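You operate a simulated robot arm through the tools that you are given. There is no shell and no other tool.

The job below is to be done with a simulated robot arm. You get a single attempt, and the scene is never put back.

Task
Shut the lube card's valve, wipe up the oil stain, then set that valve to the card's mark.
Fine: blue rag; it ends in the yellow bin. What is to be rubbed or washed off counts as gone when no trace of it is left.

It is judged by the outcome, as a careful person would: the job done as asked, and still so three seconds after it is handed in. It fails if anything else is knocked over, pushed out of place, dropped, spilled or broken.

Robot
A 7-joint arm with a three-finger gripper, fixed in place. Base frame: the origin is on the floor under the middle of its stand, x ahead of it, y to its left, z up; the work surface is at about z = 0.796. Lengths are in m, angles in degrees, forces in N, time in s.
It reaches about 1.342 m from its shoulder. Its first joint turns from -166.0 to 166.0 degrees. Payload 2.69 kg.
Tool frame: the origin (TCP) lies between the finger pads and is the grasp point; the fingertips stand 0.03 m ahead of it; z points along the fingers, y is the line along which they close. The gripper opens to 0.128 m; its body begins 0.117 m behind the TCP.
Orientation is that of the tool frame in the base frame, as a unit quaternion [w, x, y, z]. With the fingers straight down and closing along the base's y, the tool's x points along the base's -x, its y along +y and its z along -z.

Tools
- The arm moves only by the tool play_rows. Its argument "moves" is a list of rows, each an object (a shift or turn left out is 0, a gripper value left out holds the last) with "offset": the shift along the base's x, y, z in units of 200 mm (1.0 is 200 mm), a list of three; "delta_rot": the turn, a rotation vector about the base's x, y, z in units of 120 degrees (1.0 is 120 degrees), a list of three; "jaw": the closure, from 0 (fully open) to 1 (shut). In form: [{"offset": [x, y, z], "delta_rot": [rx, ry, rz], "jaw": jaw}, ...]. A call has 1 to 20 rows; each row is the pose to reach, as a shift and turn from the pose commanded when the call began. A call with a number of a shift or a turn outside -1 to 1 is refused whole. Rows are played at 5 a second. More than 0.05 m and 8.6 degrees between two rows, or a gripper value outside its range, and nothing of the call is played. A pose out of reach is approached as far as the arm can. The call stops where the force on the tool passes 40 N (or 10 N more than at its start, if that is more) or the arm is blocked; 0.2 s more then pass. The fingers move at their own pace (about 0.127 m/s each) and stop on an object; they squeeze with about 32 N. The grip force told is the motor's: it shows also when the fingers shut on nothing. Time passes only in rows, and 0.2 s behind the last, so rows that repeat a pose let the fingers close. The reply holds the time, the measured pose of the TCP, the force on the tool along the base axes, the opening and the grip force, in the units named above and with some noise, with the torque about the TCP (base axes, N m) and any sound that the robot's microphone picked up.
- Cameras (640 x 400 px; columns grow to the right, rows downward): "scene" is fixed at [0.4021, -0.5007, 1.6142]; the picture's right is [0.98, -0.22, 0.00], its down [-0.19, -0.86, -0.48] and it looks along [0.10, 0.46, -0.88] (base axes); focal length 335 px, centre (320, 200). "wrist" rides on the gripper at [0.058, 0.054, -0.131] in the tool frame; the picture's right is [-0.68, 0.74, 0.00], its down [-0.62, -0.57, -0.55] and it looks along [-0.40, -0.37, 0.84] (tool axes); focal length 234 px, centre (320, 200). There is no depth. A picture from a camera that has moved, and an enlarged one, comes with that camera's place and axes in the base frame and with its lens.
- grab_frame(camera): a new picture of that camera. It takes no simulated time.
- move_column(by): moves the trunk up (or, below 0, down) by that many m; the arm rides with it, the base frame stays. It gives what a move gives, with no picture.
- close_up(camera, box): a new picture of the part [left, top, right, bottom] of that camera's present view, enlarged. It takes no simulated time.
- sign_off(): hands the job in; it is judged then, once.

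Places have to be worked out from the pictures, the camera data and where the tool is seen. Open the gripper and draw the arm clear of the work before you hand the job in, unless the task says otherwise.

The tools are called by a JSON object that holds its "api" and its "payload". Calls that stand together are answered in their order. play_rows: Moves the arm, as the interface text tells. Its arguments: {"type":"object","properties":{"moves":{"type":"array","items":{"type":"object","properties":{"offset":{"type":"array","items":{"type":"number"}},"delta_rot":{"type":"array","items":{"type":"number"}},"jaw":{"type":"number"}}}}},"required":["moves"]} The other tools are called the same way: move_column (by) moves the trunk up or down; grab_frame (camera) takes a picture; close_up (camera, box) takes an enlarged picture of a part of a camera's view; sign_off () hands the job in.

At the start:

```text
time_s: 0.0
tcp_pos: [0.6877, -0.123, 1.1841]
tcp_rot: [0.001, 0.0, 1.0, 0.001]
wrist_force: [0.2, 0.4, 0.1]
moment: [-0.02, 0.03, 0.02]
gripper_width: 0.1277
grasp_force: 0.1
trunk travel left (down, up): [-0.15, 0.2]
```

scene: 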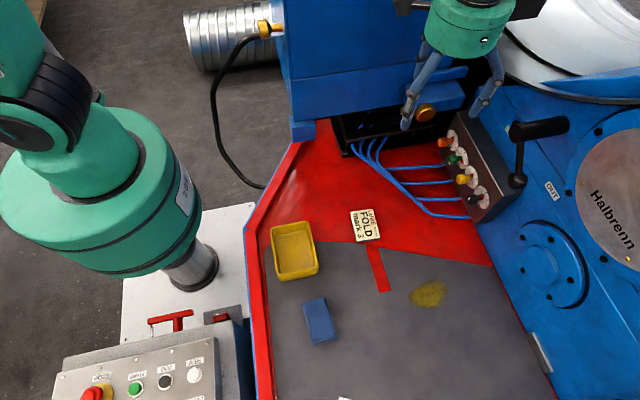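
wrist: 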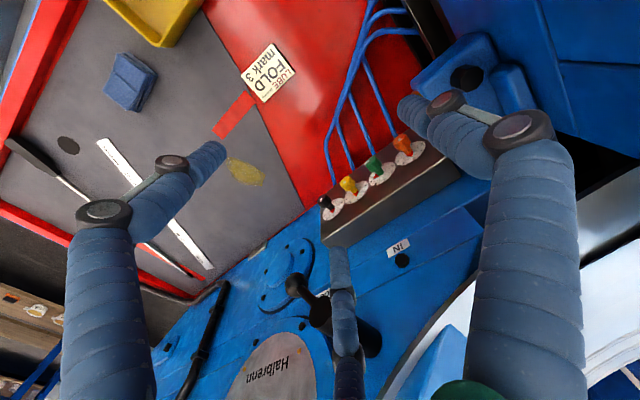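

The card reads something like "LUBE FOLD mark 3", and there is a valve block with coloured knobs on the right. I'll look closer at the card, the valves and the work area.

{"api": "close_up", "payload": {"camera": "scene", "box": [340, 200, 400, 250]}}

{"api": "close_up", "payload": {"camera": "scene", "box": [400, 110, 530, 230]}}

{"api": "close_up", "payload": {"camera": "wrist", "box": [300, 110, 460, 250]}}

{"api": "close_up", "payload": {"camera": "wrist", "box": [200, 30, 320, 120]}}

{"api": "close_up", "payload": {"camera": "scene", "box": [240, 200, 480, 400]}}

```text
8.00 times, centred on (370, 225) of scene
camera zoom: at [0.4021, -0.5007, 1.6142], right [0.98, -0.22, 0.0], down [-0.19, -0.86, -0.48], along [0.1, 0.46, -0.88], focal length 2683 px, centre (-80, 0)
```

zoom: 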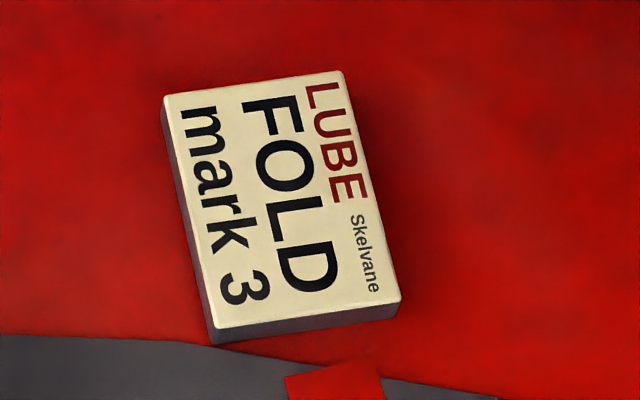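

```text
3.33 times, centred on (465, 170) of scene
camera zoom: at [0.4021, -0.5007, 1.6142], right [0.98, -0.22, 0.0], down [-0.19, -0.86, -0.48], along [0.1, 0.46, -0.88], focal length 1118 px, centre (-163, 300)
```

zoom: 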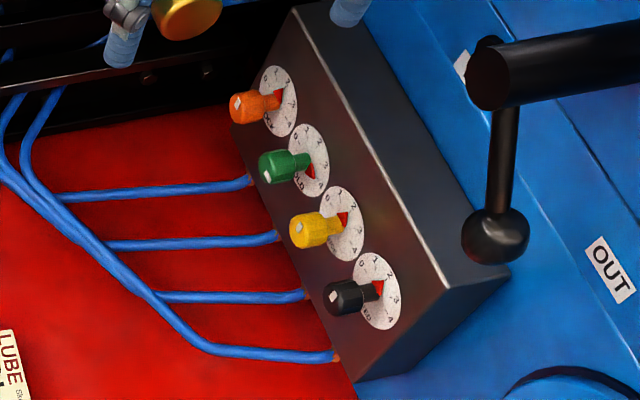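

```text
2.86 times, centred on (380, 180) of wrist
camera zoom: at [0.6291, -0.0697, 1.3155], right [0.68, 0.74, 0.0], down [0.62, -0.57, 0.55], along [0.4, -0.37, -0.84], focal length 669 px, centre (149, 257)
```

zoom: 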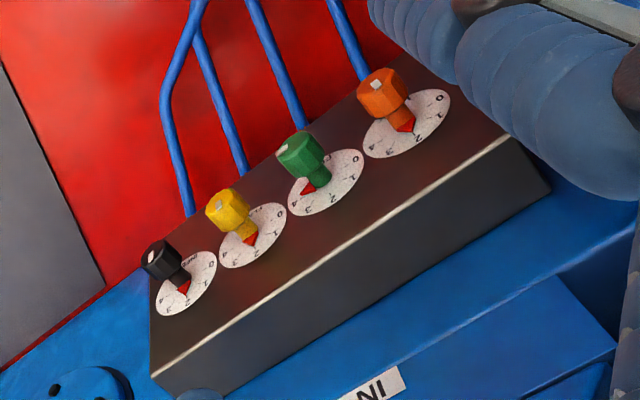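

```text
4.44 times, centred on (260, 75) of wrist
camera zoom: at [0.6291, -0.0697, 1.3155], right [0.68, 0.74, 0.0], down [0.62, -0.57, 0.55], along [0.4, -0.37, -0.84], focal length 1041 px, centre (587, 756)
```

zoom: 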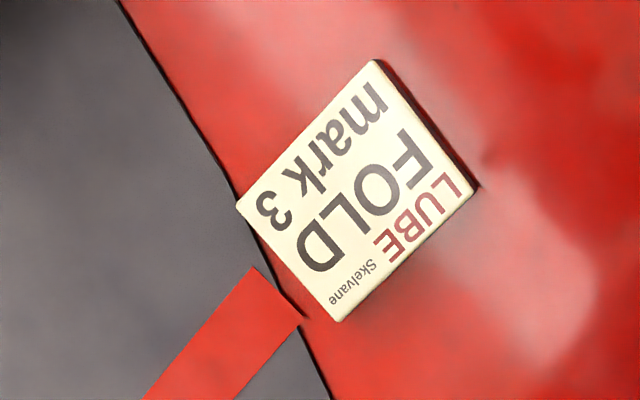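

```text
2.00 times, centred on (360, 300) of scene
camera zoom: at [0.4021, -0.5007, 1.6142], right [0.98, -0.22, 0.0], down [-0.19, -0.86, -0.48], along [0.1, 0.46, -0.88], focal length 671 px, centre (240, 0)
```

zoom: 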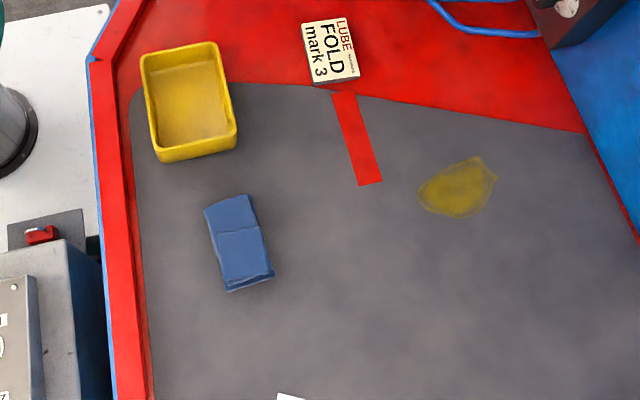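

The card says LUBE / FOLD / mark 3, so I need the valve whose dial is labelled FOLD. I'll zoom in on each dial to read its label and pointer position.

{"api": "close_up", "payload": {"camera": "scene", "box": [440, 122, 472, 142]}}

{"api": "close_up", "payload": {"camera": "scene", "box": [446, 144, 478, 172]}}

{"api": "close_up", "payload": {"camera": "scene", "box": [456, 162, 490, 212]}}

{"api": "close_up", "payload": {"camera": "wrist", "box": [335, 155, 400, 205]}}

{"api": "close_up", "payload": {"camera": "wrist", "box": [380, 125, 430, 170]}}

{"api": "close_up", "payload": {"camera": "wrist", "box": [310, 180, 350, 225]}}

```text
16.00 times, centred on (456, 132) of scene
camera zoom: at [0.4021, -0.5007, 1.6142], right [0.98, -0.22, 0.0], down [-0.19, -0.86, -0.48], along [0.1, 0.46, -0.88], focal length 5366 px, centre (-1856, 1288)
```

zoom: 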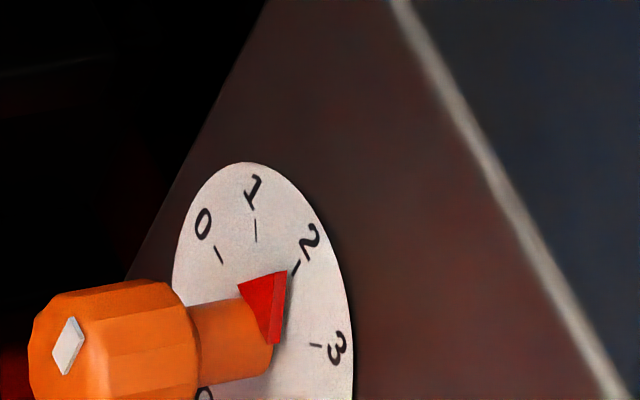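

```text
14.29 times, centred on (462, 158) of scene
camera zoom: at [0.4021, -0.5007, 1.6142], right [0.98, -0.22, 0.0], down [-0.19, -0.86, -0.48], along [0.1, 0.46, -0.88], focal length 4791 px, centre (-1709, 800)
```

zoom: 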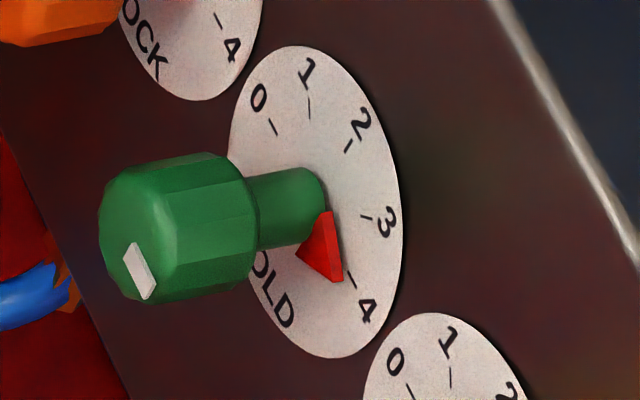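

```text
8.00 times, centred on (473, 187) of scene
camera zoom: at [0.4021, -0.5007, 1.6142], right [0.98, -0.22, 0.0], down [-0.19, -0.86, -0.48], along [0.1, 0.46, -0.88], focal length 2683 px, centre (-904, 304)
```

zoom: 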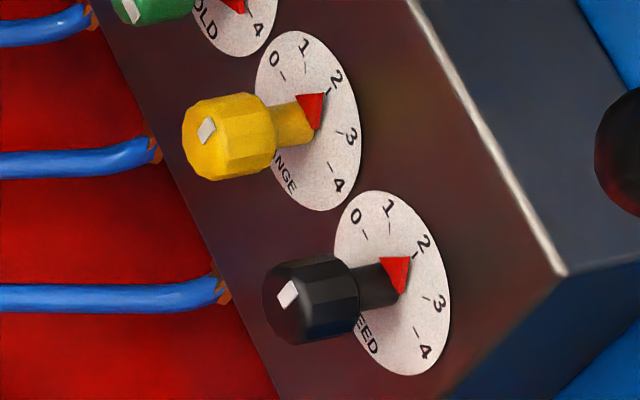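

```text
8.00 times, centred on (368, 180) of wrist
camera zoom: at [0.6291, -0.0697, 1.3155], right [0.68, 0.74, 0.0], down [0.62, -0.57, 0.55], along [0.4, -0.37, -0.84], focal length 1873 px, centre (-60, 360)
```

zoom: 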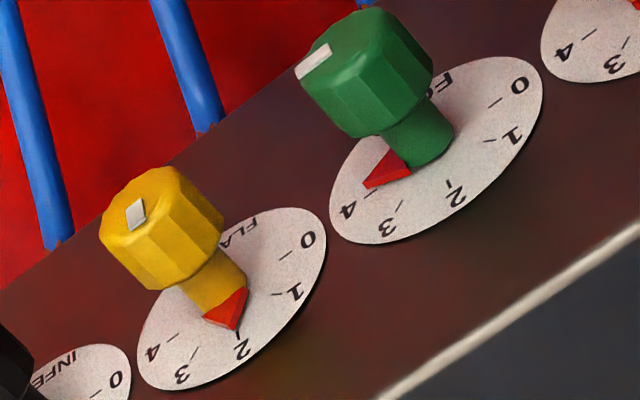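

```text
8.89 times, centred on (405, 148) of wrist
camera zoom: at [0.6291, -0.0697, 1.3155], right [0.68, 0.74, 0.0], down [0.62, -0.57, 0.55], along [0.4, -0.37, -0.84], focal length 2082 px, centre (-436, 667)
```

zoom: 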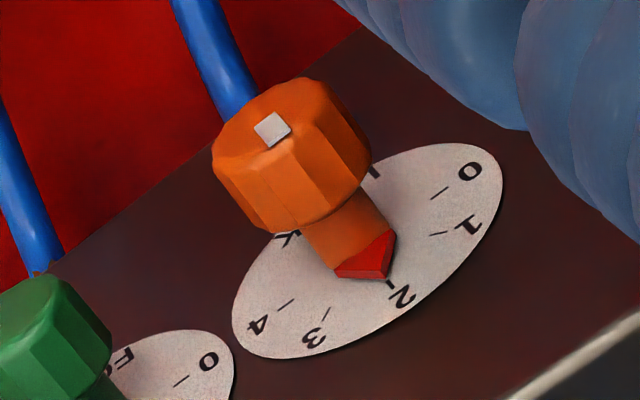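

```text
8.89 times, centred on (330, 202) of wrist
camera zoom: at [0.6291, -0.0697, 1.3155], right [0.68, 0.74, 0.0], down [0.62, -0.57, 0.55], along [0.4, -0.37, -0.84], focal length 2082 px, centre (231, 178)
```

zoom: 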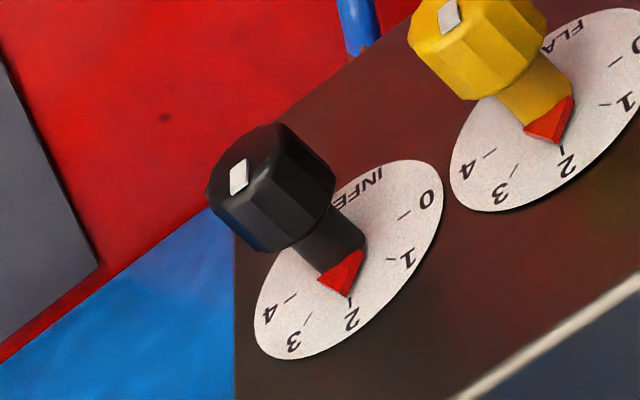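

FOLD is the green valve: its pointer sits at 4, the others are orange "…OCK", yellow "FLANGE" and black "INFEED". Triangulating gives its dial at about (0.84, -0.115, 0.943), with the knob sticking out toward -x. I'll check the fingers and surroundings before planning a horizontal approach.

{"api": "close_up", "payload": {"camera": "wrist", "box": [40, 120, 360, 400]}}

{"api": "close_up", "payload": {"camera": "wrist", "box": [300, 20, 620, 220]}}

{"api": "close_up", "payload": {"camera": "scene", "box": [280, 0, 540, 165]}}

{"api": "close_up", "payload": {"camera": "wrist", "box": [0, 0, 240, 150]}}

```text
1.43 times, centred on (200, 260) of wrist
camera zoom: at [0.6291, -0.0697, 1.3155], right [0.68, 0.74, 0.0], down [0.62, -0.57, 0.55], along [0.4, -0.37, -0.84], focal length 334 px, centre (491, 114)
```

zoom: 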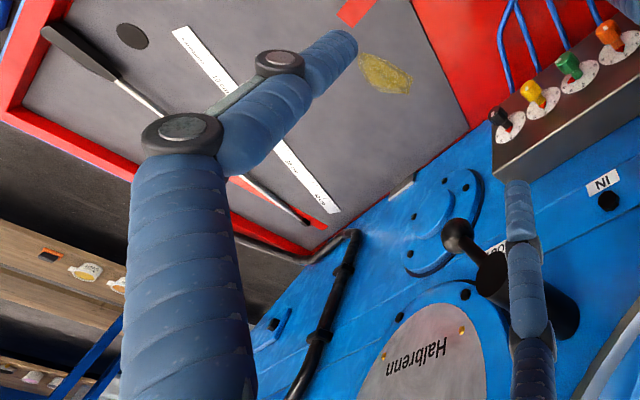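

```text
2.00 times, centred on (460, 120) of wrist
camera zoom: at [0.6291, -0.0697, 1.3155], right [0.68, 0.74, 0.0], down [0.62, -0.57, 0.55], along [0.4, -0.37, -0.84], focal length 468 px, centre (40, 360)
```

zoom: 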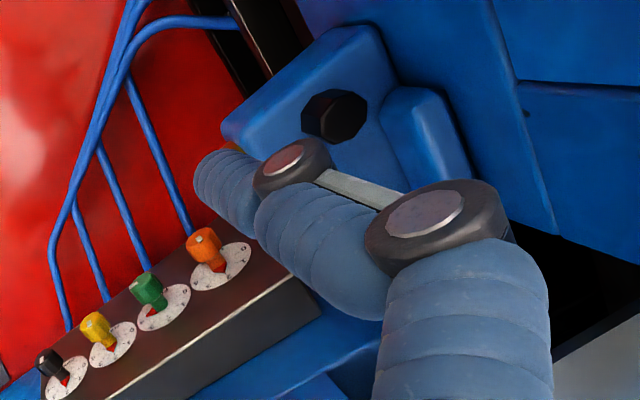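

```text
2.42 times, centred on (410, 82) of scene
camera zoom: at [0.4021, -0.5007, 1.6142], right [0.98, -0.22, 0.0], down [-0.19, -0.86, -0.48], along [0.1, 0.46, -0.88], focal length 813 px, centre (102, 485)
```

zoom: 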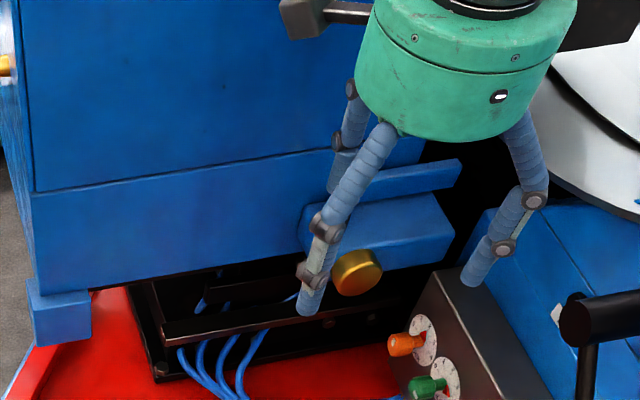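

```text
2.67 times, centred on (120, 75) of wrist
camera zoom: at [0.6291, -0.0697, 1.3155], right [0.68, 0.74, 0.0], down [0.62, -0.57, 0.55], along [0.4, -0.37, -0.84], focal length 624 px, centre (853, 533)
```

zoom: 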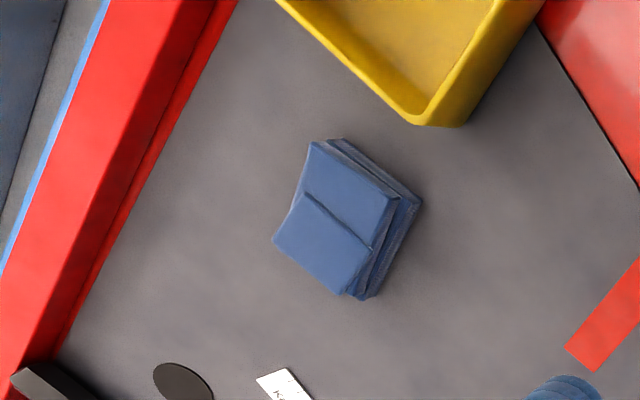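

The gripper has three slim fingers at 120°, so I'll work on the knob horizontally, along +x. First I'll swing the tool from straight down to pointing along +x, well above and in front of the valve block.

{"api": "play_rows", "payload": {"moves": [{"offset": [-0.02, 0, 0], "delta_rot": [0, -0.0625, 0], "jaw": 0}, {"offset": [-0.04, 0, 0], "delta_rot": [0, -0.125, 0]}, {"offset": [-0.06, 0, 0], "delta_rot": [0, -0.1875, 0]}, {"offset": [-0.08, 0, 0], "delta_rot": [0, -0.25, 0]}, {"offset": [-0.1, 0, 0], "delta_rot": [0, -0.3125, 0]}, {"offset": [-0.12, 0, 0], "delta_rot": [0, -0.375, 0]}, {"offset": [-0.14, 0, 0], "delta_rot": [0, -0.4375, 0]}, {"offset": [-0.16, 0, 0], "delta_rot": [0, -0.5, 0]}, {"offset": [-0.18, 0, 0], "delta_rot": [0, -0.5625, 0]}, {"offset": [-0.2, 0, 0], "delta_rot": [0, -0.625, 0]}, {"offset": [-0.2, 0, 0], "delta_rot": [0, -0.6875, 0]}, {"offset": [-0.2, 0, 0], "delta_rot": [0, -0.75, 0]}]}}

```text
time_s: 2.6
tcp_pos: [0.646, -0.1239, 1.1848]
tcp_rot: [0.708, 0.0, 0.706, -0.001]
wrist_force: [0.3, 0.8, 0.6]
moment: [-0.01, 0.08, -0.02]
gripper_width: 0.1275
grasp_force: 0.0
trunk travel left (down, up): [-0.15, 0.2]
```

The tool now points along +x. I'll look at both views to check clearances.

{"api": "grab_frame", "payload": {"camera": "scene"}}

{"api": "grab_frame", "payload": {"camera": "wrist"}}

```text
taken
```

scene: 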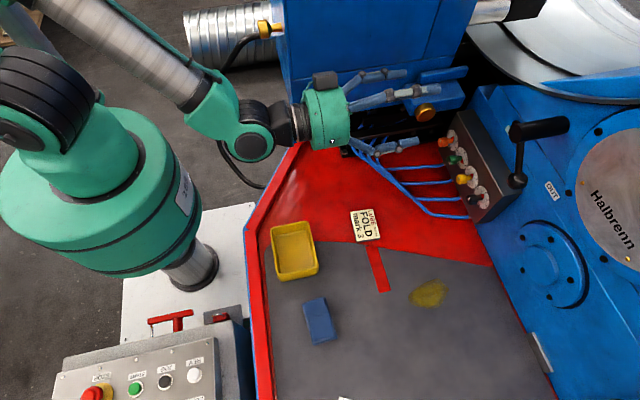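

```text
taken
camera wrist: at [0.5158, -0.0698, 1.1265], right [0.0, 0.74, 0.68], down [-0.55, -0.56, 0.61], along [0.83, -0.37, 0.41], focal length 234 px, centre (320, 200)
```

wrist: 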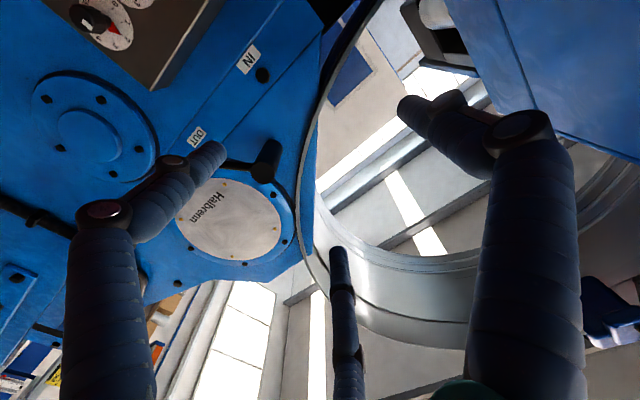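

The arm has cleared well. Next I'll roll +90° about x so that one finger points up, lower to about z = 1.05 and pre-close the fingers, still standing in front of the panel.

{"api": "play_rows", "payload": {"moves": [{"offset": [0, 0.0, -0.05], "delta_rot": [0.0625, 0, 0], "jaw": 0.3}, {"offset": [0, 0.0, -0.1], "delta_rot": [0.125, 0, 0], "jaw": 0.6}, {"offset": [0, 0.0, -0.15], "delta_rot": [0.1875, 0, 0], "jaw": 0.6}, {"offset": [0, 0.01, -0.2], "delta_rot": [0.25, 0, 0]}, {"offset": [0, 0.02, -0.25], "delta_rot": [0.3125, 0, 0]}, {"offset": [0, 0.03, -0.3], "delta_rot": [0.375, 0, 0]}, {"offset": [0, 0.04, -0.35], "delta_rot": [0.4375, 0, 0]}, {"offset": [0, 0.04, -0.4], "delta_rot": [0.5, 0, 0]}, {"offset": [0, 0.04, -0.45], "delta_rot": [0.5625, 0, 0]}, {"offset": [0, 0.04, -0.5], "delta_rot": [0.625, 0, 0]}, {"offset": [0, 0.04, -0.55], "delta_rot": [0.6875, 0, 0]}, {"offset": [0, 0.04, -0.6], "delta_rot": [0.75, 0, 0]}]}}

```text
time_s: 5.2
tcp_pos: [0.647, -0.1139, 1.0645]
tcp_rot: [0.499, 0.501, 0.5, 0.5]
wrist_force: [-1.3, -0.4, -0.2]
moment: [-0.01, 0.02, 0.01]
gripper_width: 0.0516
grasp_force: 0.1
trunk travel left (down, up): [-0.15, 0.2]
```

Rolled cleanly. I'll check both views again.

{"api": "grab_frame", "payload": {"camera": "scene"}}

{"api": "grab_frame", "payload": {"camera": "wrist"}}

```text
taken
```

scene: 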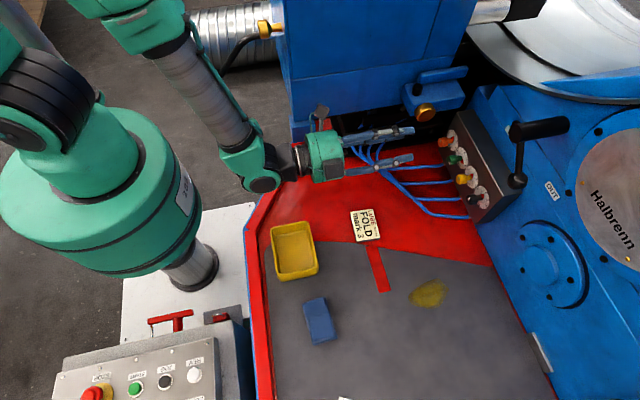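

```text
taken
camera wrist: at [0.5159, -0.057, 1.1183], right [0.0, -0.68, 0.74], down [-0.55, -0.61, -0.57], along [0.84, -0.4, -0.37], focal length 234 px, centre (320, 200)
```

wrist: 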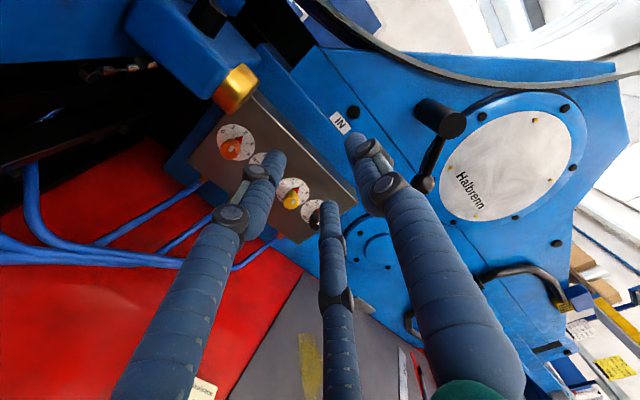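

The view is clear: the gold knob on the press is at about (0.76, -0.03, 1.03), above and to the side of my path. I'll lower to the knob height while still well back, then re-measure.

{"api": "play_rows", "payload": {"moves": [{"offset": [0, 0, -0.15]}, {"offset": [0, 0, -0.3]}, {"offset": [0, 0, -0.45]}, {"offset": [0, -0.003, -0.612]}, {"offset": [0, -0.003, -0.612]}]}}

{"api": "grab_frame", "payload": {"camera": "scene"}}

{"api": "grab_frame", "payload": {"camera": "wrist"}}

```text
time_s: 6.4
tcp_pos: [0.6463, -0.1139, 0.9417]
tcp_rot: [0.5, 0.5, 0.5, 0.5]
wrist_force: [0.0, -0.1, -0.5]
moment: [-0.04, -0.02, 0.02]
gripper_width: 0.0513
grasp_force: 0.0
trunk travel left (down, up): [-0.15, 0.2]
```

```text
taken
```

scene: 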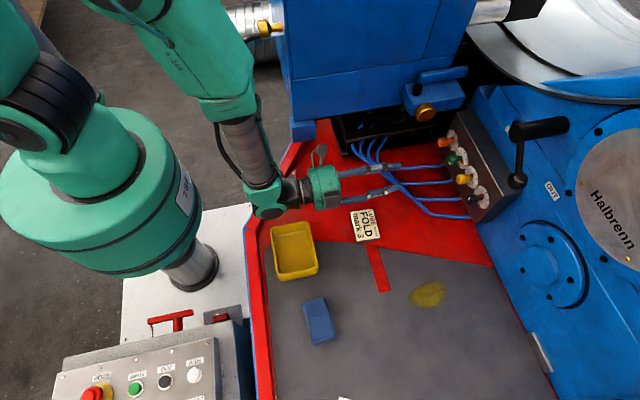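

```text
taken
camera wrist: at [0.5169, -0.0564, 0.9953], right [0.0, -0.68, 0.74], down [-0.55, -0.62, -0.57], along [0.84, -0.4, -0.37], focal length 234 px, centre (320, 200)
```

wrist: 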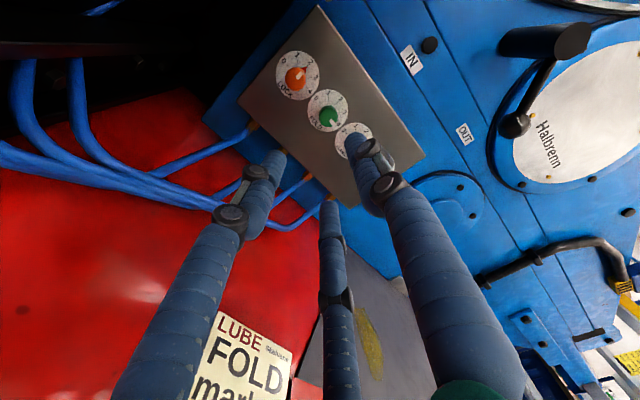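

Both views are clear. I'll zoom in on the green knob from the wrist camera to refine its axis and the pointer angle.

{"api": "close_up", "payload": {"camera": "wrist", "box": [270, 40, 380, 160]}}

{"api": "close_up", "payload": {"camera": "scene", "box": [440, 140, 490, 175]}}

{"api": "close_up", "payload": {"camera": "scene", "box": [230, 130, 490, 290]}}

```text
3.33 times, centred on (325, 100) of wrist
camera zoom: at [0.5169, -0.0564, 0.9953], right [0.0, -0.68, 0.74], down [-0.55, -0.62, -0.57], along [0.84, -0.4, -0.37], focal length 781 px, centre (303, 533)
```

zoom: 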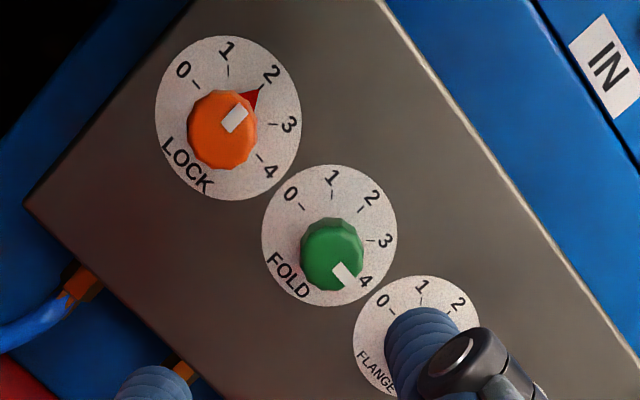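

```text
11.43 times, centred on (465, 158) of scene
camera zoom: at [0.4021, -0.5007, 1.6142], right [0.98, -0.22, 0.0], down [-0.19, -0.86, -0.48], along [0.1, 0.46, -0.88], focal length 3833 px, centre (-1337, 686)
```

zoom: 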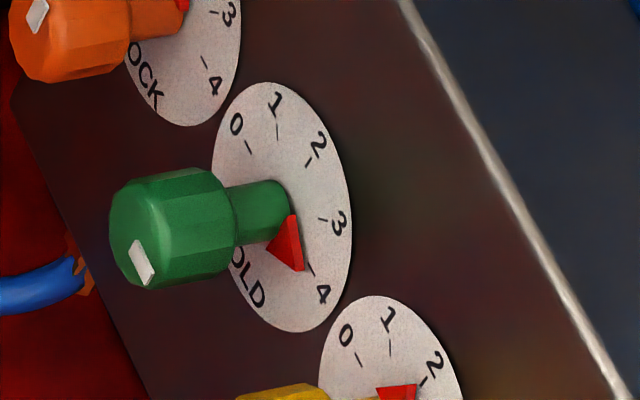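

```text
2.46 times, centred on (360, 210) of scene
camera zoom: at [0.4021, -0.5007, 1.6142], right [0.98, -0.22, 0.0], down [-0.19, -0.86, -0.48], along [0.1, 0.46, -0.88], focal length 826 px, centre (222, 175)
```

zoom: 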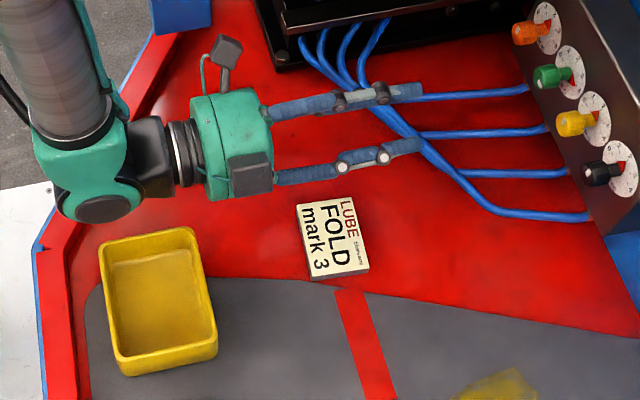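

The wrist view confirms green is FOLD. Combining all three views with tighter camera axes puts the dial at about (0.835, -0.115, 0.956) and the cap front at about x = 0.803. I'll line up on that axis and advance to just short of the knob.

{"api": "play_rows", "payload": {"moves": [{"offset": [0, 0, 0.035]}, {"offset": [0.1, 0.0, 0.071]}, {"offset": [0.25, 0.0, 0.071]}, {"offset": [0.4, 0.0, 0.071]}, {"offset": [0.5, 0.0, 0.071]}, {"offset": [0.5, 0.0, 0.071]}]}}

{"api": "grab_frame", "payload": {"camera": "wrist"}}

{"api": "close_up", "payload": {"camera": "scene", "box": [370, 110, 500, 220]}}

```text
time_s: 7.8
tcp_pos: [0.746, -0.1166, 0.9547]
tcp_rot: [0.498, 0.498, 0.502, 0.502]
wrist_force: [0.1, 0.5, 0.1]
moment: [-0.02, -0.01, -0.04]
gripper_width: 0.0512
grasp_force: 0.0
trunk travel left (down, up): [-0.15, 0.2]
```

```text
taken
camera wrist: at [0.6165, -0.0587, 1.0092], right [0.01, -0.68, 0.74], down [-0.55, -0.62, -0.56], along [0.84, -0.4, -0.37], focal length 234 px, centre (320, 200)
```

wrist: 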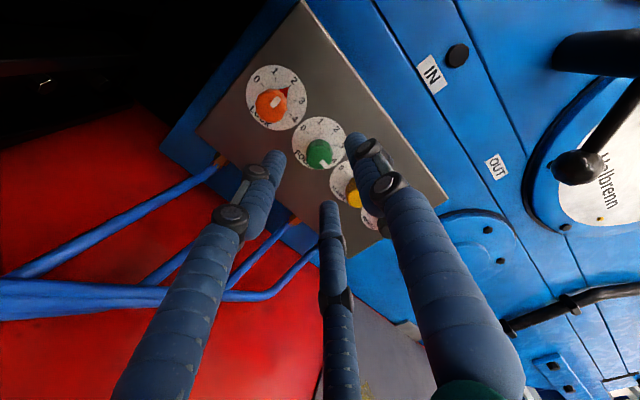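

```text
3.64 times, centred on (435, 165) of scene
camera zoom: at [0.4021, -0.5007, 1.6142], right [0.98, -0.22, 0.0], down [-0.19, -0.86, -0.48], along [0.1, 0.46, -0.88], focal length 1220 px, centre (-98, 327)
```

zoom: 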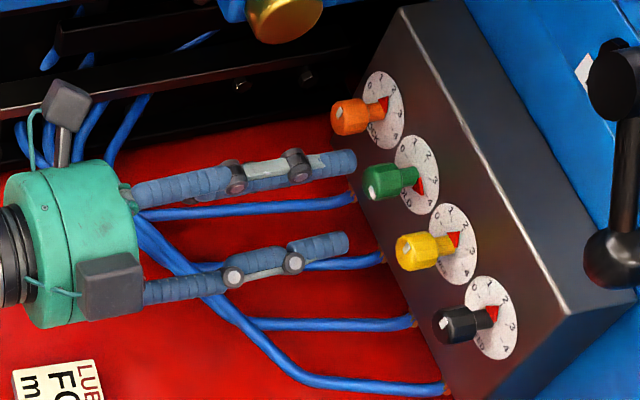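

The knob's front is close to the centre of the fingers. I'll zoom in to verify the alignment before moving over it.

{"api": "close_up", "payload": {"camera": "wrist", "box": [250, 100, 390, 230]}}

```text
3.08 times, centred on (320, 165) of wrist
camera zoom: at [0.6165, -0.0587, 1.0092], right [0.01, -0.68, 0.74], down [-0.55, -0.62, -0.56], along [0.84, -0.4, -0.37], focal length 720 px, centre (320, 308)
```

zoom: 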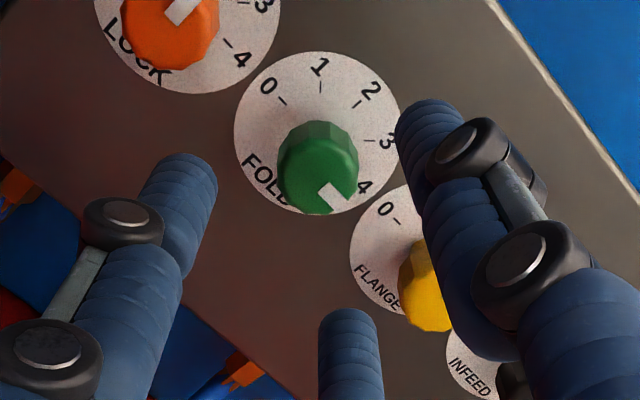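

The cap face lies within a pixel or two of the tool axis, so the alignment is good. I'll advance 48 mm so the pads surround the cap, with the fingertips stopping short of the pointer and panel.

{"api": "play_rows", "payload": {"moves": [{"offset": [0.06, 0, 0]}, {"offset": [0.12, 0, 0]}, {"offset": [0.18, 0, 0]}, {"offset": [0.24, 0, 0]}, {"offset": [0.24, 0, 0]}]}}

{"api": "grab_frame", "payload": {"camera": "wrist"}}

{"api": "close_up", "payload": {"camera": "scene", "box": [400, 120, 500, 200]}}

```text
time_s: 9.0
tcp_pos: [0.7721, -0.1171, 0.9565]
tcp_rot: [0.497, 0.498, 0.503, 0.502]
wrist_force: [-0.9, -0.6, -0.3]
moment: [0.01, -0.02, 0.0]
gripper_width: 0.0514
grasp_force: 0.2
out of reach, approached as far as the arm can: row 1, 3, 4, 5
trunk travel left (down, up): [-0.15, 0.2]
```

```text
taken
camera wrist: at [0.6396, -0.0604, 1.0107], right [0.01, -0.68, 0.74], down [-0.54, -0.62, -0.57], along [0.84, -0.39, -0.37], focal length 234 px, centre (320, 200)
```

wrist: 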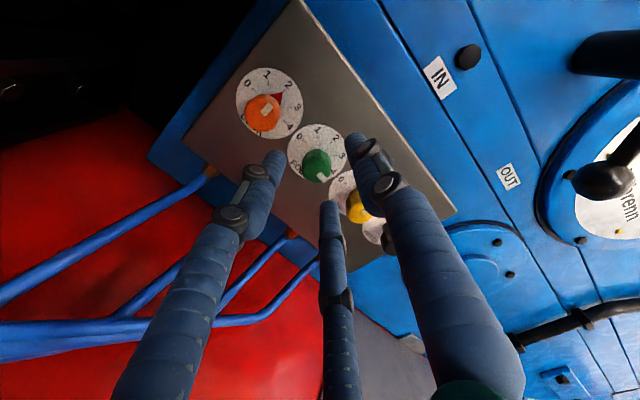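

```text
5.00 times, centred on (450, 160) of scene
camera zoom: at [0.4021, -0.5007, 1.6142], right [0.98, -0.22, 0.0], down [-0.19, -0.86, -0.48], along [0.1, 0.46, -0.88], focal length 1677 px, centre (-330, 400)
```

zoom: 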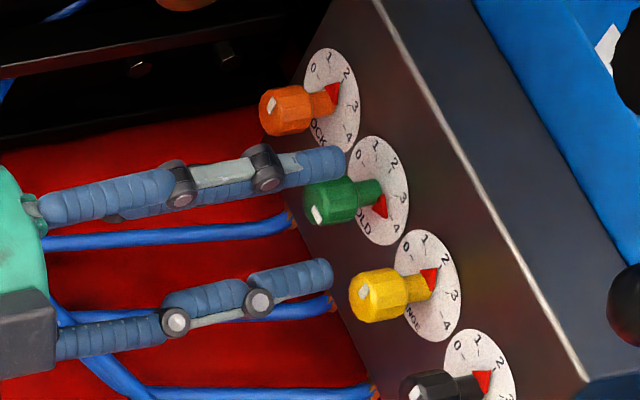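

The arm reported it can't reach the full advance and stopped about 20 mm short, with no contact. I'll look at the whole arm to judge how trunk height could help.

{"api": "grab_frame", "payload": {"camera": "scene"}}

```text
taken
```

scene: 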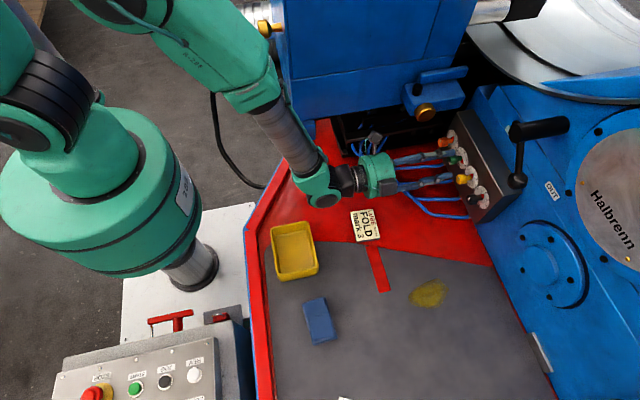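

The arm is running into a joint limit with the wrist bent hard under a steep forearm. Lowering the trunk should flatten the forearm. I'll back off, rise 0.14 m, then lower the trunk by the same amount so the tool comes back to knob height.

{"api": "play_rows", "payload": {"moves": [{"offset": [-0.12, 0, 0]}, {"offset": [-0.3, 0, 0]}, {"offset": [-0.5, 0, 0]}, {"offset": [-0.7, 0, 0.05]}, {"offset": [-0.73, 0, 0.25]}, {"offset": [-0.73, 0, 0.45]}, {"offset": [-0.73, 0, 0.6]}, {"offset": [-0.73, 0, 0.7]}, {"offset": [-0.73, 0, 0.7]}]}}

```text
time_s: 11.0
tcp_pos: [0.6248, -0.117, 1.097]
tcp_rot: [0.5, 0.5, 0.5, 0.5]
wrist_force: [-0.5, -0.1, 0.9]
moment: [-0.01, 0.03, -0.02]
gripper_width: 0.0511
grasp_force: 0.0
trunk travel left (down, up): [-0.15, 0.2]
```

Now I'm at (0.625, -0.117, 1.097) with clear space below. I'll lower the trunk by 0.14 m.

{"api": "move_column", "payload": {"by": -0.14}}

{"api": "grab_frame", "payload": {"camera": "scene"}}

```text
time_s: 12.7
tcp_pos: [0.6247, -0.1183, 0.9569]
tcp_rot: [0.5, 0.5, 0.5, 0.5]
wrist_force: [0.1, 0.2, 0.1]
moment: [-0.02, 0.02, 0.01]
gripper_width: 0.0508
grasp_force: 0.0
trunk travel left (down, up): [-0.01, 0.34]
```

```text
taken
```

scene: 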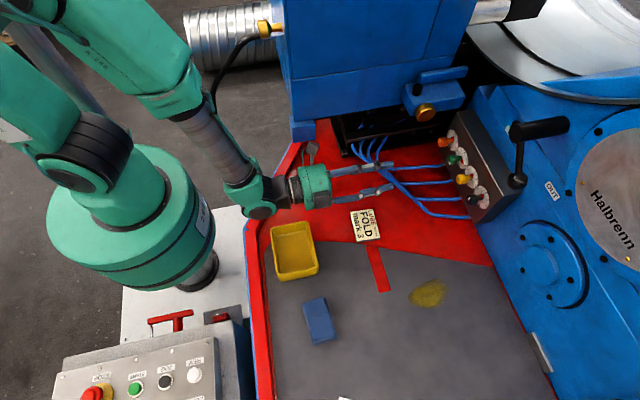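

The forearm is flatter now and the tool is back at z = 0.957. I'll advance to about x = 0.745 and check alignment again.

{"api": "play_rows", "payload": {"moves": [{"offset": [0.15, 0.0, 0.0]}, {"offset": [0.3, 0.005, 0.0]}, {"offset": [0.45, 0.01, 0.0]}, {"offset": [0.6, 0.01, 0.0]}, {"offset": [0.6, 0.01, 0.0]}]}}

{"api": "close_up", "payload": {"camera": "wrist", "box": [250, 100, 390, 230]}}

```text
time_s: 13.9
tcp_pos: [0.744, -0.1154, 0.9588]
tcp_rot: [0.499, 0.5, 0.5, 0.501]
wrist_force: [-0.8, -0.1, 0.2]
moment: [-0.02, 0.05, 0.02]
gripper_width: 0.0513
grasp_force: 0.0
trunk travel left (down, up): [-0.01, 0.34]
```

```text
3.08 times, centred on (320, 165) of wrist
camera zoom: at [0.6137, -0.058, 1.0114], right [0.0, -0.68, 0.74], down [-0.55, -0.62, -0.57], along [0.84, -0.4, -0.37], focal length 720 px, centre (320, 308)
```

zoom: 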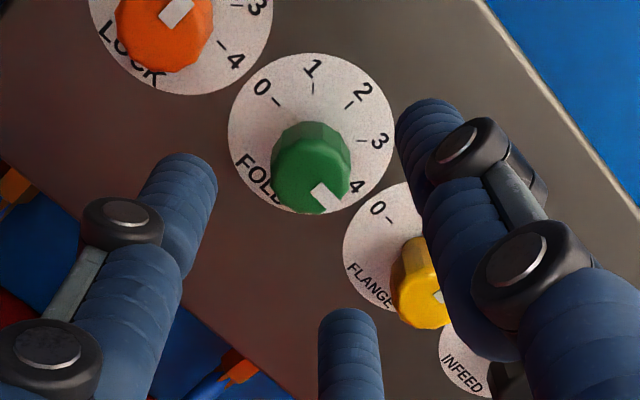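

The knob is about 2 mm to the left in the image, so I'll correct by +1 mm in y and -1.5 mm in z. Then I'll advance over the cap.

{"api": "play_rows", "payload": {"moves": [{"offset": [0.0, 0.005, -0.0075]}, {"offset": [0.07, 0.005, -0.0075]}, {"offset": [0.13, 0.005, -0.0075]}, {"offset": [0.19, 0.005, -0.0075]}, {"offset": [0.245, 0.005, -0.0075]}, {"offset": [0.245, 0.005, -0.0075]}]}}

{"api": "close_up", "payload": {"camera": "wrist", "box": [250, 100, 390, 230]}}

{"api": "close_up", "payload": {"camera": "scene", "box": [400, 120, 500, 200]}}

```text
time_s: 15.3
tcp_pos: [0.7932, -0.1139, 0.9547]
tcp_rot: [0.499, 0.499, 0.5, 0.501]
wrist_force: [-0.4, 0.6, -0.2]
moment: [-0.01, 0.01, -0.03]
gripper_width: 0.0512
grasp_force: 0.1
trunk travel left (down, up): [-0.01, 0.34]
```

```text
3.08 times, centred on (320, 165) of wrist
camera zoom: at [0.6631, -0.0564, 1.009], right [0.0, -0.68, 0.74], down [-0.55, -0.62, -0.57], along [0.84, -0.4, -0.37], focal length 720 px, centre (320, 308)
```

zoom: 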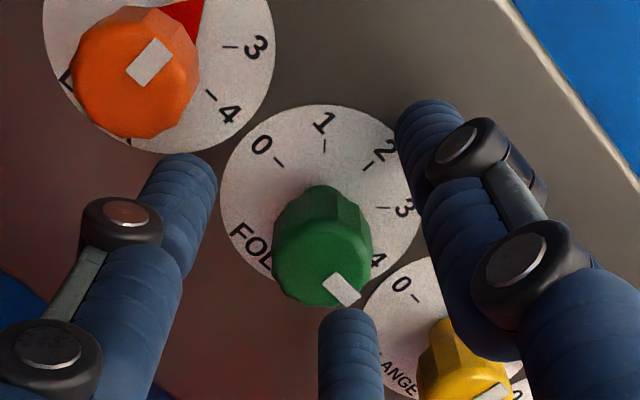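

```text
5.00 times, centred on (450, 160) of scene
camera zoom: at [0.4021, -0.5007, 1.6142], right [0.98, -0.22, 0.0], down [-0.19, -0.86, -0.48], along [0.1, 0.46, -0.88], focal length 1677 px, centre (-330, 400)
```

zoom: 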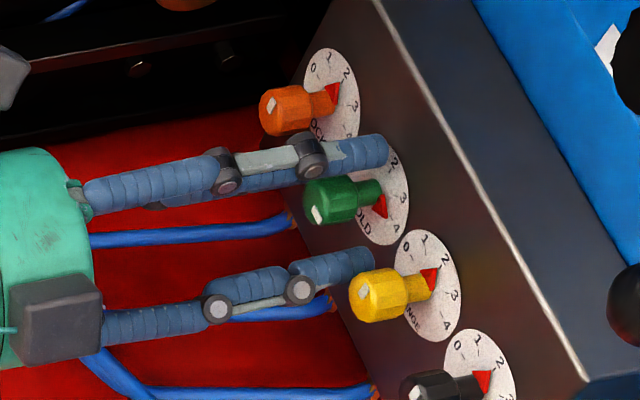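

The cap now sits centred between the three fingers, within about 1 mm. I'll close the gripper on it.

{"api": "play_rows", "payload": {"moves": [{"offset": [0, 0, 0], "jaw": 0.8}, {"offset": [0, 0, 0], "jaw": 1}, {"offset": [0, 0, 0], "jaw": 1}, {"offset": [0, 0, 0], "jaw": 1}]}}

{"api": "close_up", "payload": {"camera": "wrist", "box": [250, 100, 390, 230]}}

```text
time_s: 16.3
tcp_pos: [0.7928, -0.115, 0.9558]
tcp_rot: [0.499, 0.5, 0.5, 0.501]
wrist_force: [2.2, -14.6, -4.8]
moment: [-0.02, 0.18, -0.57]
gripper_width: 0.0221
grasp_force: 44.7
trunk travel left (down, up): [-0.01, 0.34]
```

```text
3.08 times, centred on (320, 165) of wrist
camera zoom: at [0.6632, -0.0574, 1.0087], right [0.0, -0.68, 0.74], down [-0.55, -0.62, -0.57], along [0.84, -0.4, -0.37], focal length 720 px, centre (320, 308)
```

zoom: 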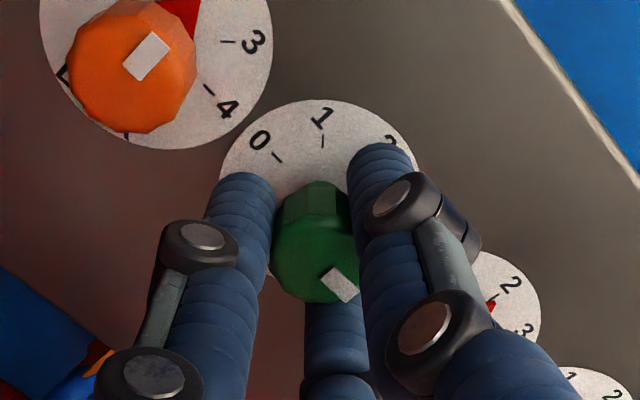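

Gripped at 22 mm. There's a side load of about -15 N in y from a 1 mm offset, so I'll ease the commanded pose over before turning.

{"api": "play_rows", "payload": {"moves": [{"offset": [0, -0.004, -0.001]}, {"offset": [0, -0.004, -0.001]}]}}

```text
time_s: 16.9
tcp_pos: [0.7945, -0.1159, 0.9548]
tcp_rot: [0.5, 0.499, 0.501, 0.5]
wrist_force: [0.7, -12.4, -5.4]
moment: [-0.01, 0.16, -0.28]
gripper_width: 0.0222
grasp_force: 45.1
trunk travel left (down, up): [-0.01, 0.34]
```

The load dropped only slightly, so I'll ease a bit further in the same direction.

{"api": "play_rows", "payload": {"moves": [{"offset": [0, -0.006, -0.004]}, {"offset": [0, -0.012, -0.006]}, {"offset": [0, -0.012, -0.006]}]}}

```text
time_s: 17.7
tcp_pos: [0.7936, -0.1158, 0.9545]
tcp_rot: [0.5, 0.498, 0.5, 0.501]
wrist_force: [-4.9, 15.9, 2.4]
moment: [-0.03, -0.37, 0.81]
gripper_width: 0.0221
grasp_force: 45.5
trunk travel left (down, up): [-0.01, 0.34]
```

That overshot: about 12 N per mm, now +16 N. I'll go back 1.35 mm in y and 0.4 mm in z to null it.

{"api": "play_rows", "payload": {"moves": [{"offset": [0, 0.0067, 0.002]}, {"offset": [0, 0.0067, 0.002]}]}}

```text
time_s: 18.3
tcp_pos: [0.7934, -0.1149, 0.9551]
tcp_rot: [0.5, 0.499, 0.5, 0.501]
wrist_force: [-1.2, 12.7, 2.1]
moment: [-0.01, -0.12, 0.38]
gripper_width: 0.0221
grasp_force: 44.5
trunk travel left (down, up): [-0.01, 0.34]
```

There's some slack/hysteresis, but the loads are modest at about 12 N. I'll start turning the knob counter-clockwise (negative about x) by 60° and see how it goes.

{"api": "play_rows", "payload": {"moves": [{"delta_rot": [-0.05, 0, 0]}, {"delta_rot": [-0.1, 0, 0]}, {"delta_rot": [-0.15, 0, 0]}, {"delta_rot": [-0.2, 0, 0]}, {"delta_rot": [-0.25, 0, 0]}, {"delta_rot": [-0.3, 0, 0]}, {"delta_rot": [-0.35, 0, 0]}, {"delta_rot": [-0.4, 0, 0]}, {"delta_rot": [-0.45, 0, 0]}, {"delta_rot": [-0.5, 0, 0]}, {"delta_rot": [-0.5, 0, 0]}]}}

{"api": "grab_frame", "payload": {"camera": "wrist"}}

{"api": "close_up", "payload": {"camera": "scene", "box": [400, 120, 500, 200]}}

```text
time_s: 20.7
tcp_pos: [0.7925, -0.1154, 0.9543]
tcp_rot: [0.683, 0.181, 0.683, 0.183]
wrist_force: [-4.0, 8.7, 2.2]
moment: [-0.02, 0.05, 0.15]
gripper_width: 0.0221
grasp_force: 45.4
trunk travel left (down, up): [-0.01, 0.34]
```

```text
taken
camera wrist: at [0.6631, -0.0402, 0.9308], right [0.0, 0.3, 0.95], down [-0.55, -0.8, 0.25], along [0.84, -0.52, 0.17], focal length 234 px, centre (320, 200)
```

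wrist: 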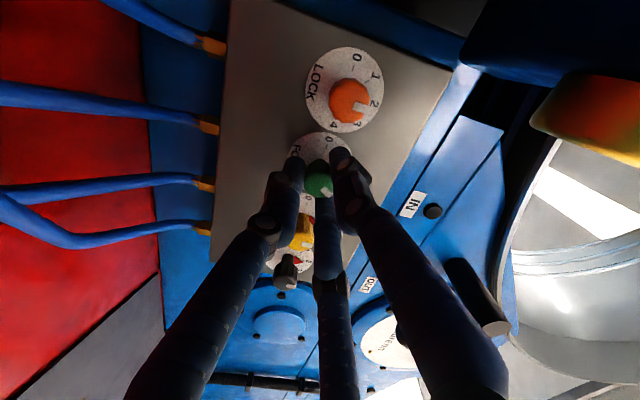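

```text
5.00 times, centred on (450, 160) of scene
camera zoom: at [0.4021, -0.5007, 1.6142], right [0.98, -0.22, 0.0], down [-0.19, -0.86, -0.48], along [0.1, 0.46, -0.88], focal length 1677 px, centre (-330, 400)
```

zoom: 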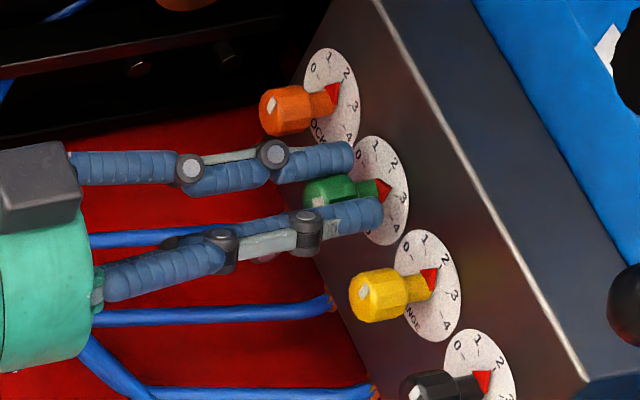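

The pointer has followed and is now near 2.7, and the forces are falling. I'll continue another 60°.

{"api": "play_rows", "payload": {"moves": [{"delta_rot": [-0.05, 0, 0]}, {"delta_rot": [-0.1, 0, 0]}, {"delta_rot": [-0.15, 0, 0]}, {"delta_rot": [-0.2, 0, 0]}, {"delta_rot": [-0.25, 0, 0]}, {"delta_rot": [-0.3, 0, 0]}, {"delta_rot": [-0.35, 0, 0]}, {"delta_rot": [-0.4, 0, 0]}, {"delta_rot": [-0.45, 0, 0]}, {"delta_rot": [-0.5, 0, 0]}, {"delta_rot": [-0.5, 0, 0]}]}}

{"api": "grab_frame", "payload": {"camera": "wrist"}}

{"api": "close_up", "payload": {"camera": "scene", "box": [400, 120, 500, 200]}}

```text
time_s: 22.1
tcp_pos: [0.7942, -0.116, 0.9547]
tcp_rot: [0.701, -0.025, 0.713, -0.009]
wrist_force: [-10.2, 4.1, 3.7]
moment: [-0.01, -0.3, 0.72]
gripper_width: 0.0222
grasp_force: 45.1
out of reach, approached as far as the arm can: row 6, 7
trunk travel left (down, up): [-0.01, 0.34]
stopped in row 7: the force on the tool passed its limit at 58 N (the readings are from after the stop); the commanded pose is now the measured one
```

```text
taken
camera wrist: at [0.6621, -0.0677, 0.8964], right [0.0, 0.77, 0.64], down [-0.53, -0.54, 0.65], along [0.85, -0.34, 0.41], focal length 234 px, centre (320, 200)
```

wrist: 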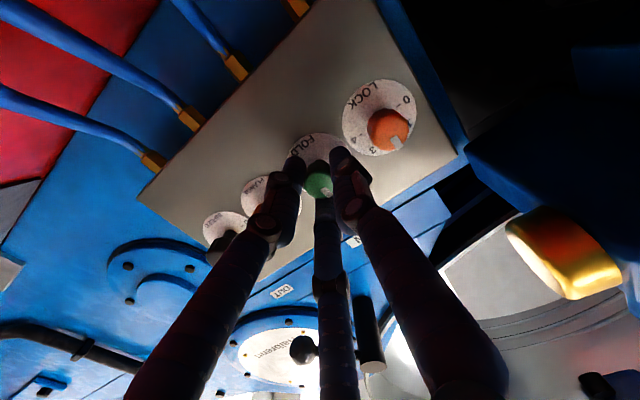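

```text
5.00 times, centred on (450, 160) of scene
camera zoom: at [0.4021, -0.5007, 1.6142], right [0.98, -0.22, 0.0], down [-0.19, -0.86, -0.48], along [0.1, 0.46, -0.88], focal length 1677 px, centre (-330, 400)
```

zoom: 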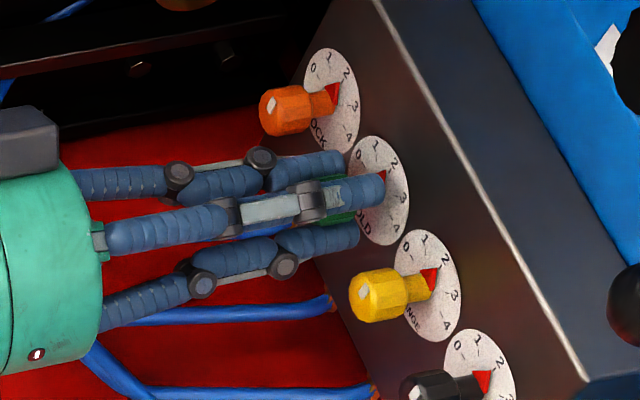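

The turn stopped at about roll -3°, where the arm hits a joint limit; the knob is now at about mark 2. I'll release with a small opening (so finger B doesn't touch the orange knob), back off straight, then regrasp with the hand rolled the other way.

{"api": "play_rows", "payload": {"moves": [{"offset": [0, 0, 0], "jaw": 0.72}, {"offset": [0, 0, 0], "jaw": 0.72}, {"offset": [0, 0, 0], "jaw": 0.72}]}}

{"api": "close_up", "payload": {"camera": "wrist", "box": [220, 60, 420, 260]}}

{"api": "close_up", "payload": {"camera": "scene", "box": [400, 120, 500, 200]}}

```text
time_s: 22.9
tcp_pos: [0.7952, -0.116, 0.9553]
tcp_rot: [0.7, -0.024, 0.713, -0.011]
wrist_force: [0.6, -0.6, -0.3]
moment: [-0.02, -0.01, 0.0]
gripper_width: 0.0358
grasp_force: 0.0
trunk travel left (down, up): [-0.01, 0.34]
```

```text
2.00 times, centred on (320, 160) of wrist
camera zoom: at [0.6628, -0.0685, 0.896], right [0.0, 0.77, 0.64], down [-0.53, -0.54, 0.65], along [0.85, -0.34, 0.41], focal length 468 px, centre (320, 280)
```

zoom: 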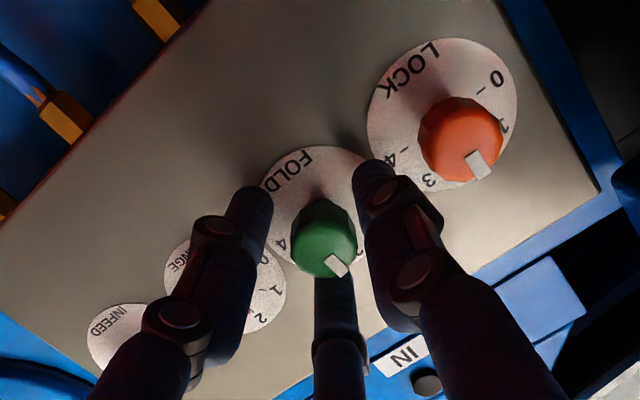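

```text
5.00 times, centred on (450, 160) of scene
camera zoom: at [0.4021, -0.5007, 1.6142], right [0.98, -0.22, 0.0], down [-0.19, -0.86, -0.48], along [0.1, 0.46, -0.88], focal length 1677 px, centre (-330, 400)
```

zoom: 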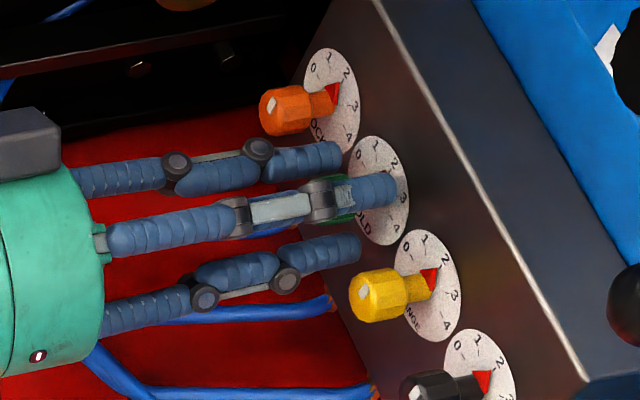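

The fingers are free of the cap and nothing else is touched. I'll retreat 0.1 m in -x and square up the orientation on the way.

{"api": "play_rows", "payload": {"moves": [{"offset": [-0.08, 0, 0]}, {"offset": [-0.2, 0, 0]}, {"offset": [-0.35, 0, 0], "delta_rot": [0.01, -0.004, -0.004]}, {"offset": [-0.5, 0, 0], "delta_rot": [0.0236, -0.0088, -0.0088]}, {"offset": [-0.5, 0, 0], "delta_rot": [0.0236, -0.0088, -0.0088]}]}}

{"api": "close_up", "payload": {"camera": "scene", "box": [400, 120, 500, 200]}}

```text
time_s: 24.1
tcp_pos: [0.6946, -0.1153, 0.9573]
tcp_rot: [0.707, 0.0, 0.707, -0.001]
wrist_force: [0.7, 0.4, 0.1]
moment: [-0.01, -0.01, 0.0]
gripper_width: 0.0357
grasp_force: 0.0
trunk travel left (down, up): [-0.01, 0.34]
```

```text
5.00 times, centred on (450, 160) of scene
camera zoom: at [0.4021, -0.5007, 1.6142], right [0.98, -0.22, 0.0], down [-0.19, -0.86, -0.48], along [0.1, 0.46, -0.88], focal length 1677 px, centre (-330, 400)
```

zoom: 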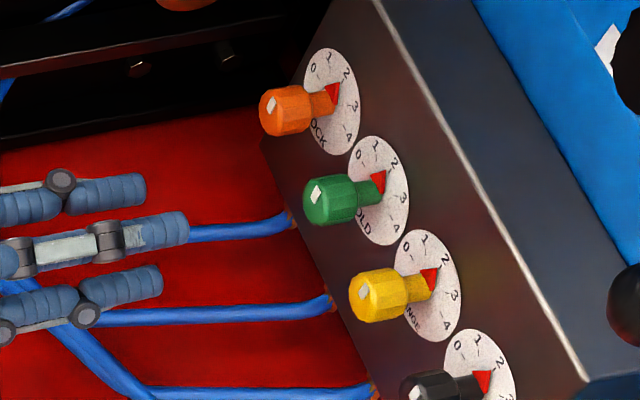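

The knob is at about 2. I'll roll the hand +120° here at the standoff to see how far the roll range goes.

{"api": "play_rows", "payload": {"moves": [{"delta_rot": [0.0625, 0, 0], "jaw": 0.6}, {"delta_rot": [0.125, 0, 0]}, {"delta_rot": [0.1875, 0, 0]}, {"delta_rot": [0.25, 0, 0]}, {"delta_rot": [0.3125, 0, 0]}, {"delta_rot": [0.375, 0, 0]}, {"delta_rot": [0.4375, 0, 0]}, {"delta_rot": [0.5, 0, 0]}, {"delta_rot": [0.5625, 0, 0]}, {"delta_rot": [0.625, 0, 0]}, {"delta_rot": [0.6875, 0, 0]}, {"delta_rot": [0.75, 0, 0]}, {"delta_rot": [0.8125, 0, 0]}, {"delta_rot": [0.875, 0, 0]}, {"delta_rot": [0.9375, 0, 0]}, {"delta_rot": [1.0, 0, 0]}, {"delta_rot": [1.0, 0, 0]}]}}

```text
time_s: 27.8
tcp_pos: [0.6954, -0.1169, 0.9552]
tcp_rot: [0.353, 0.613, 0.353, 0.613]
wrist_force: [-0.1, 0.0, 0.0]
moment: [0.03, -0.04, -0.01]
gripper_width: 0.0511
grasp_force: 0.1
trunk travel left (down, up): [-0.01, 0.34]
```

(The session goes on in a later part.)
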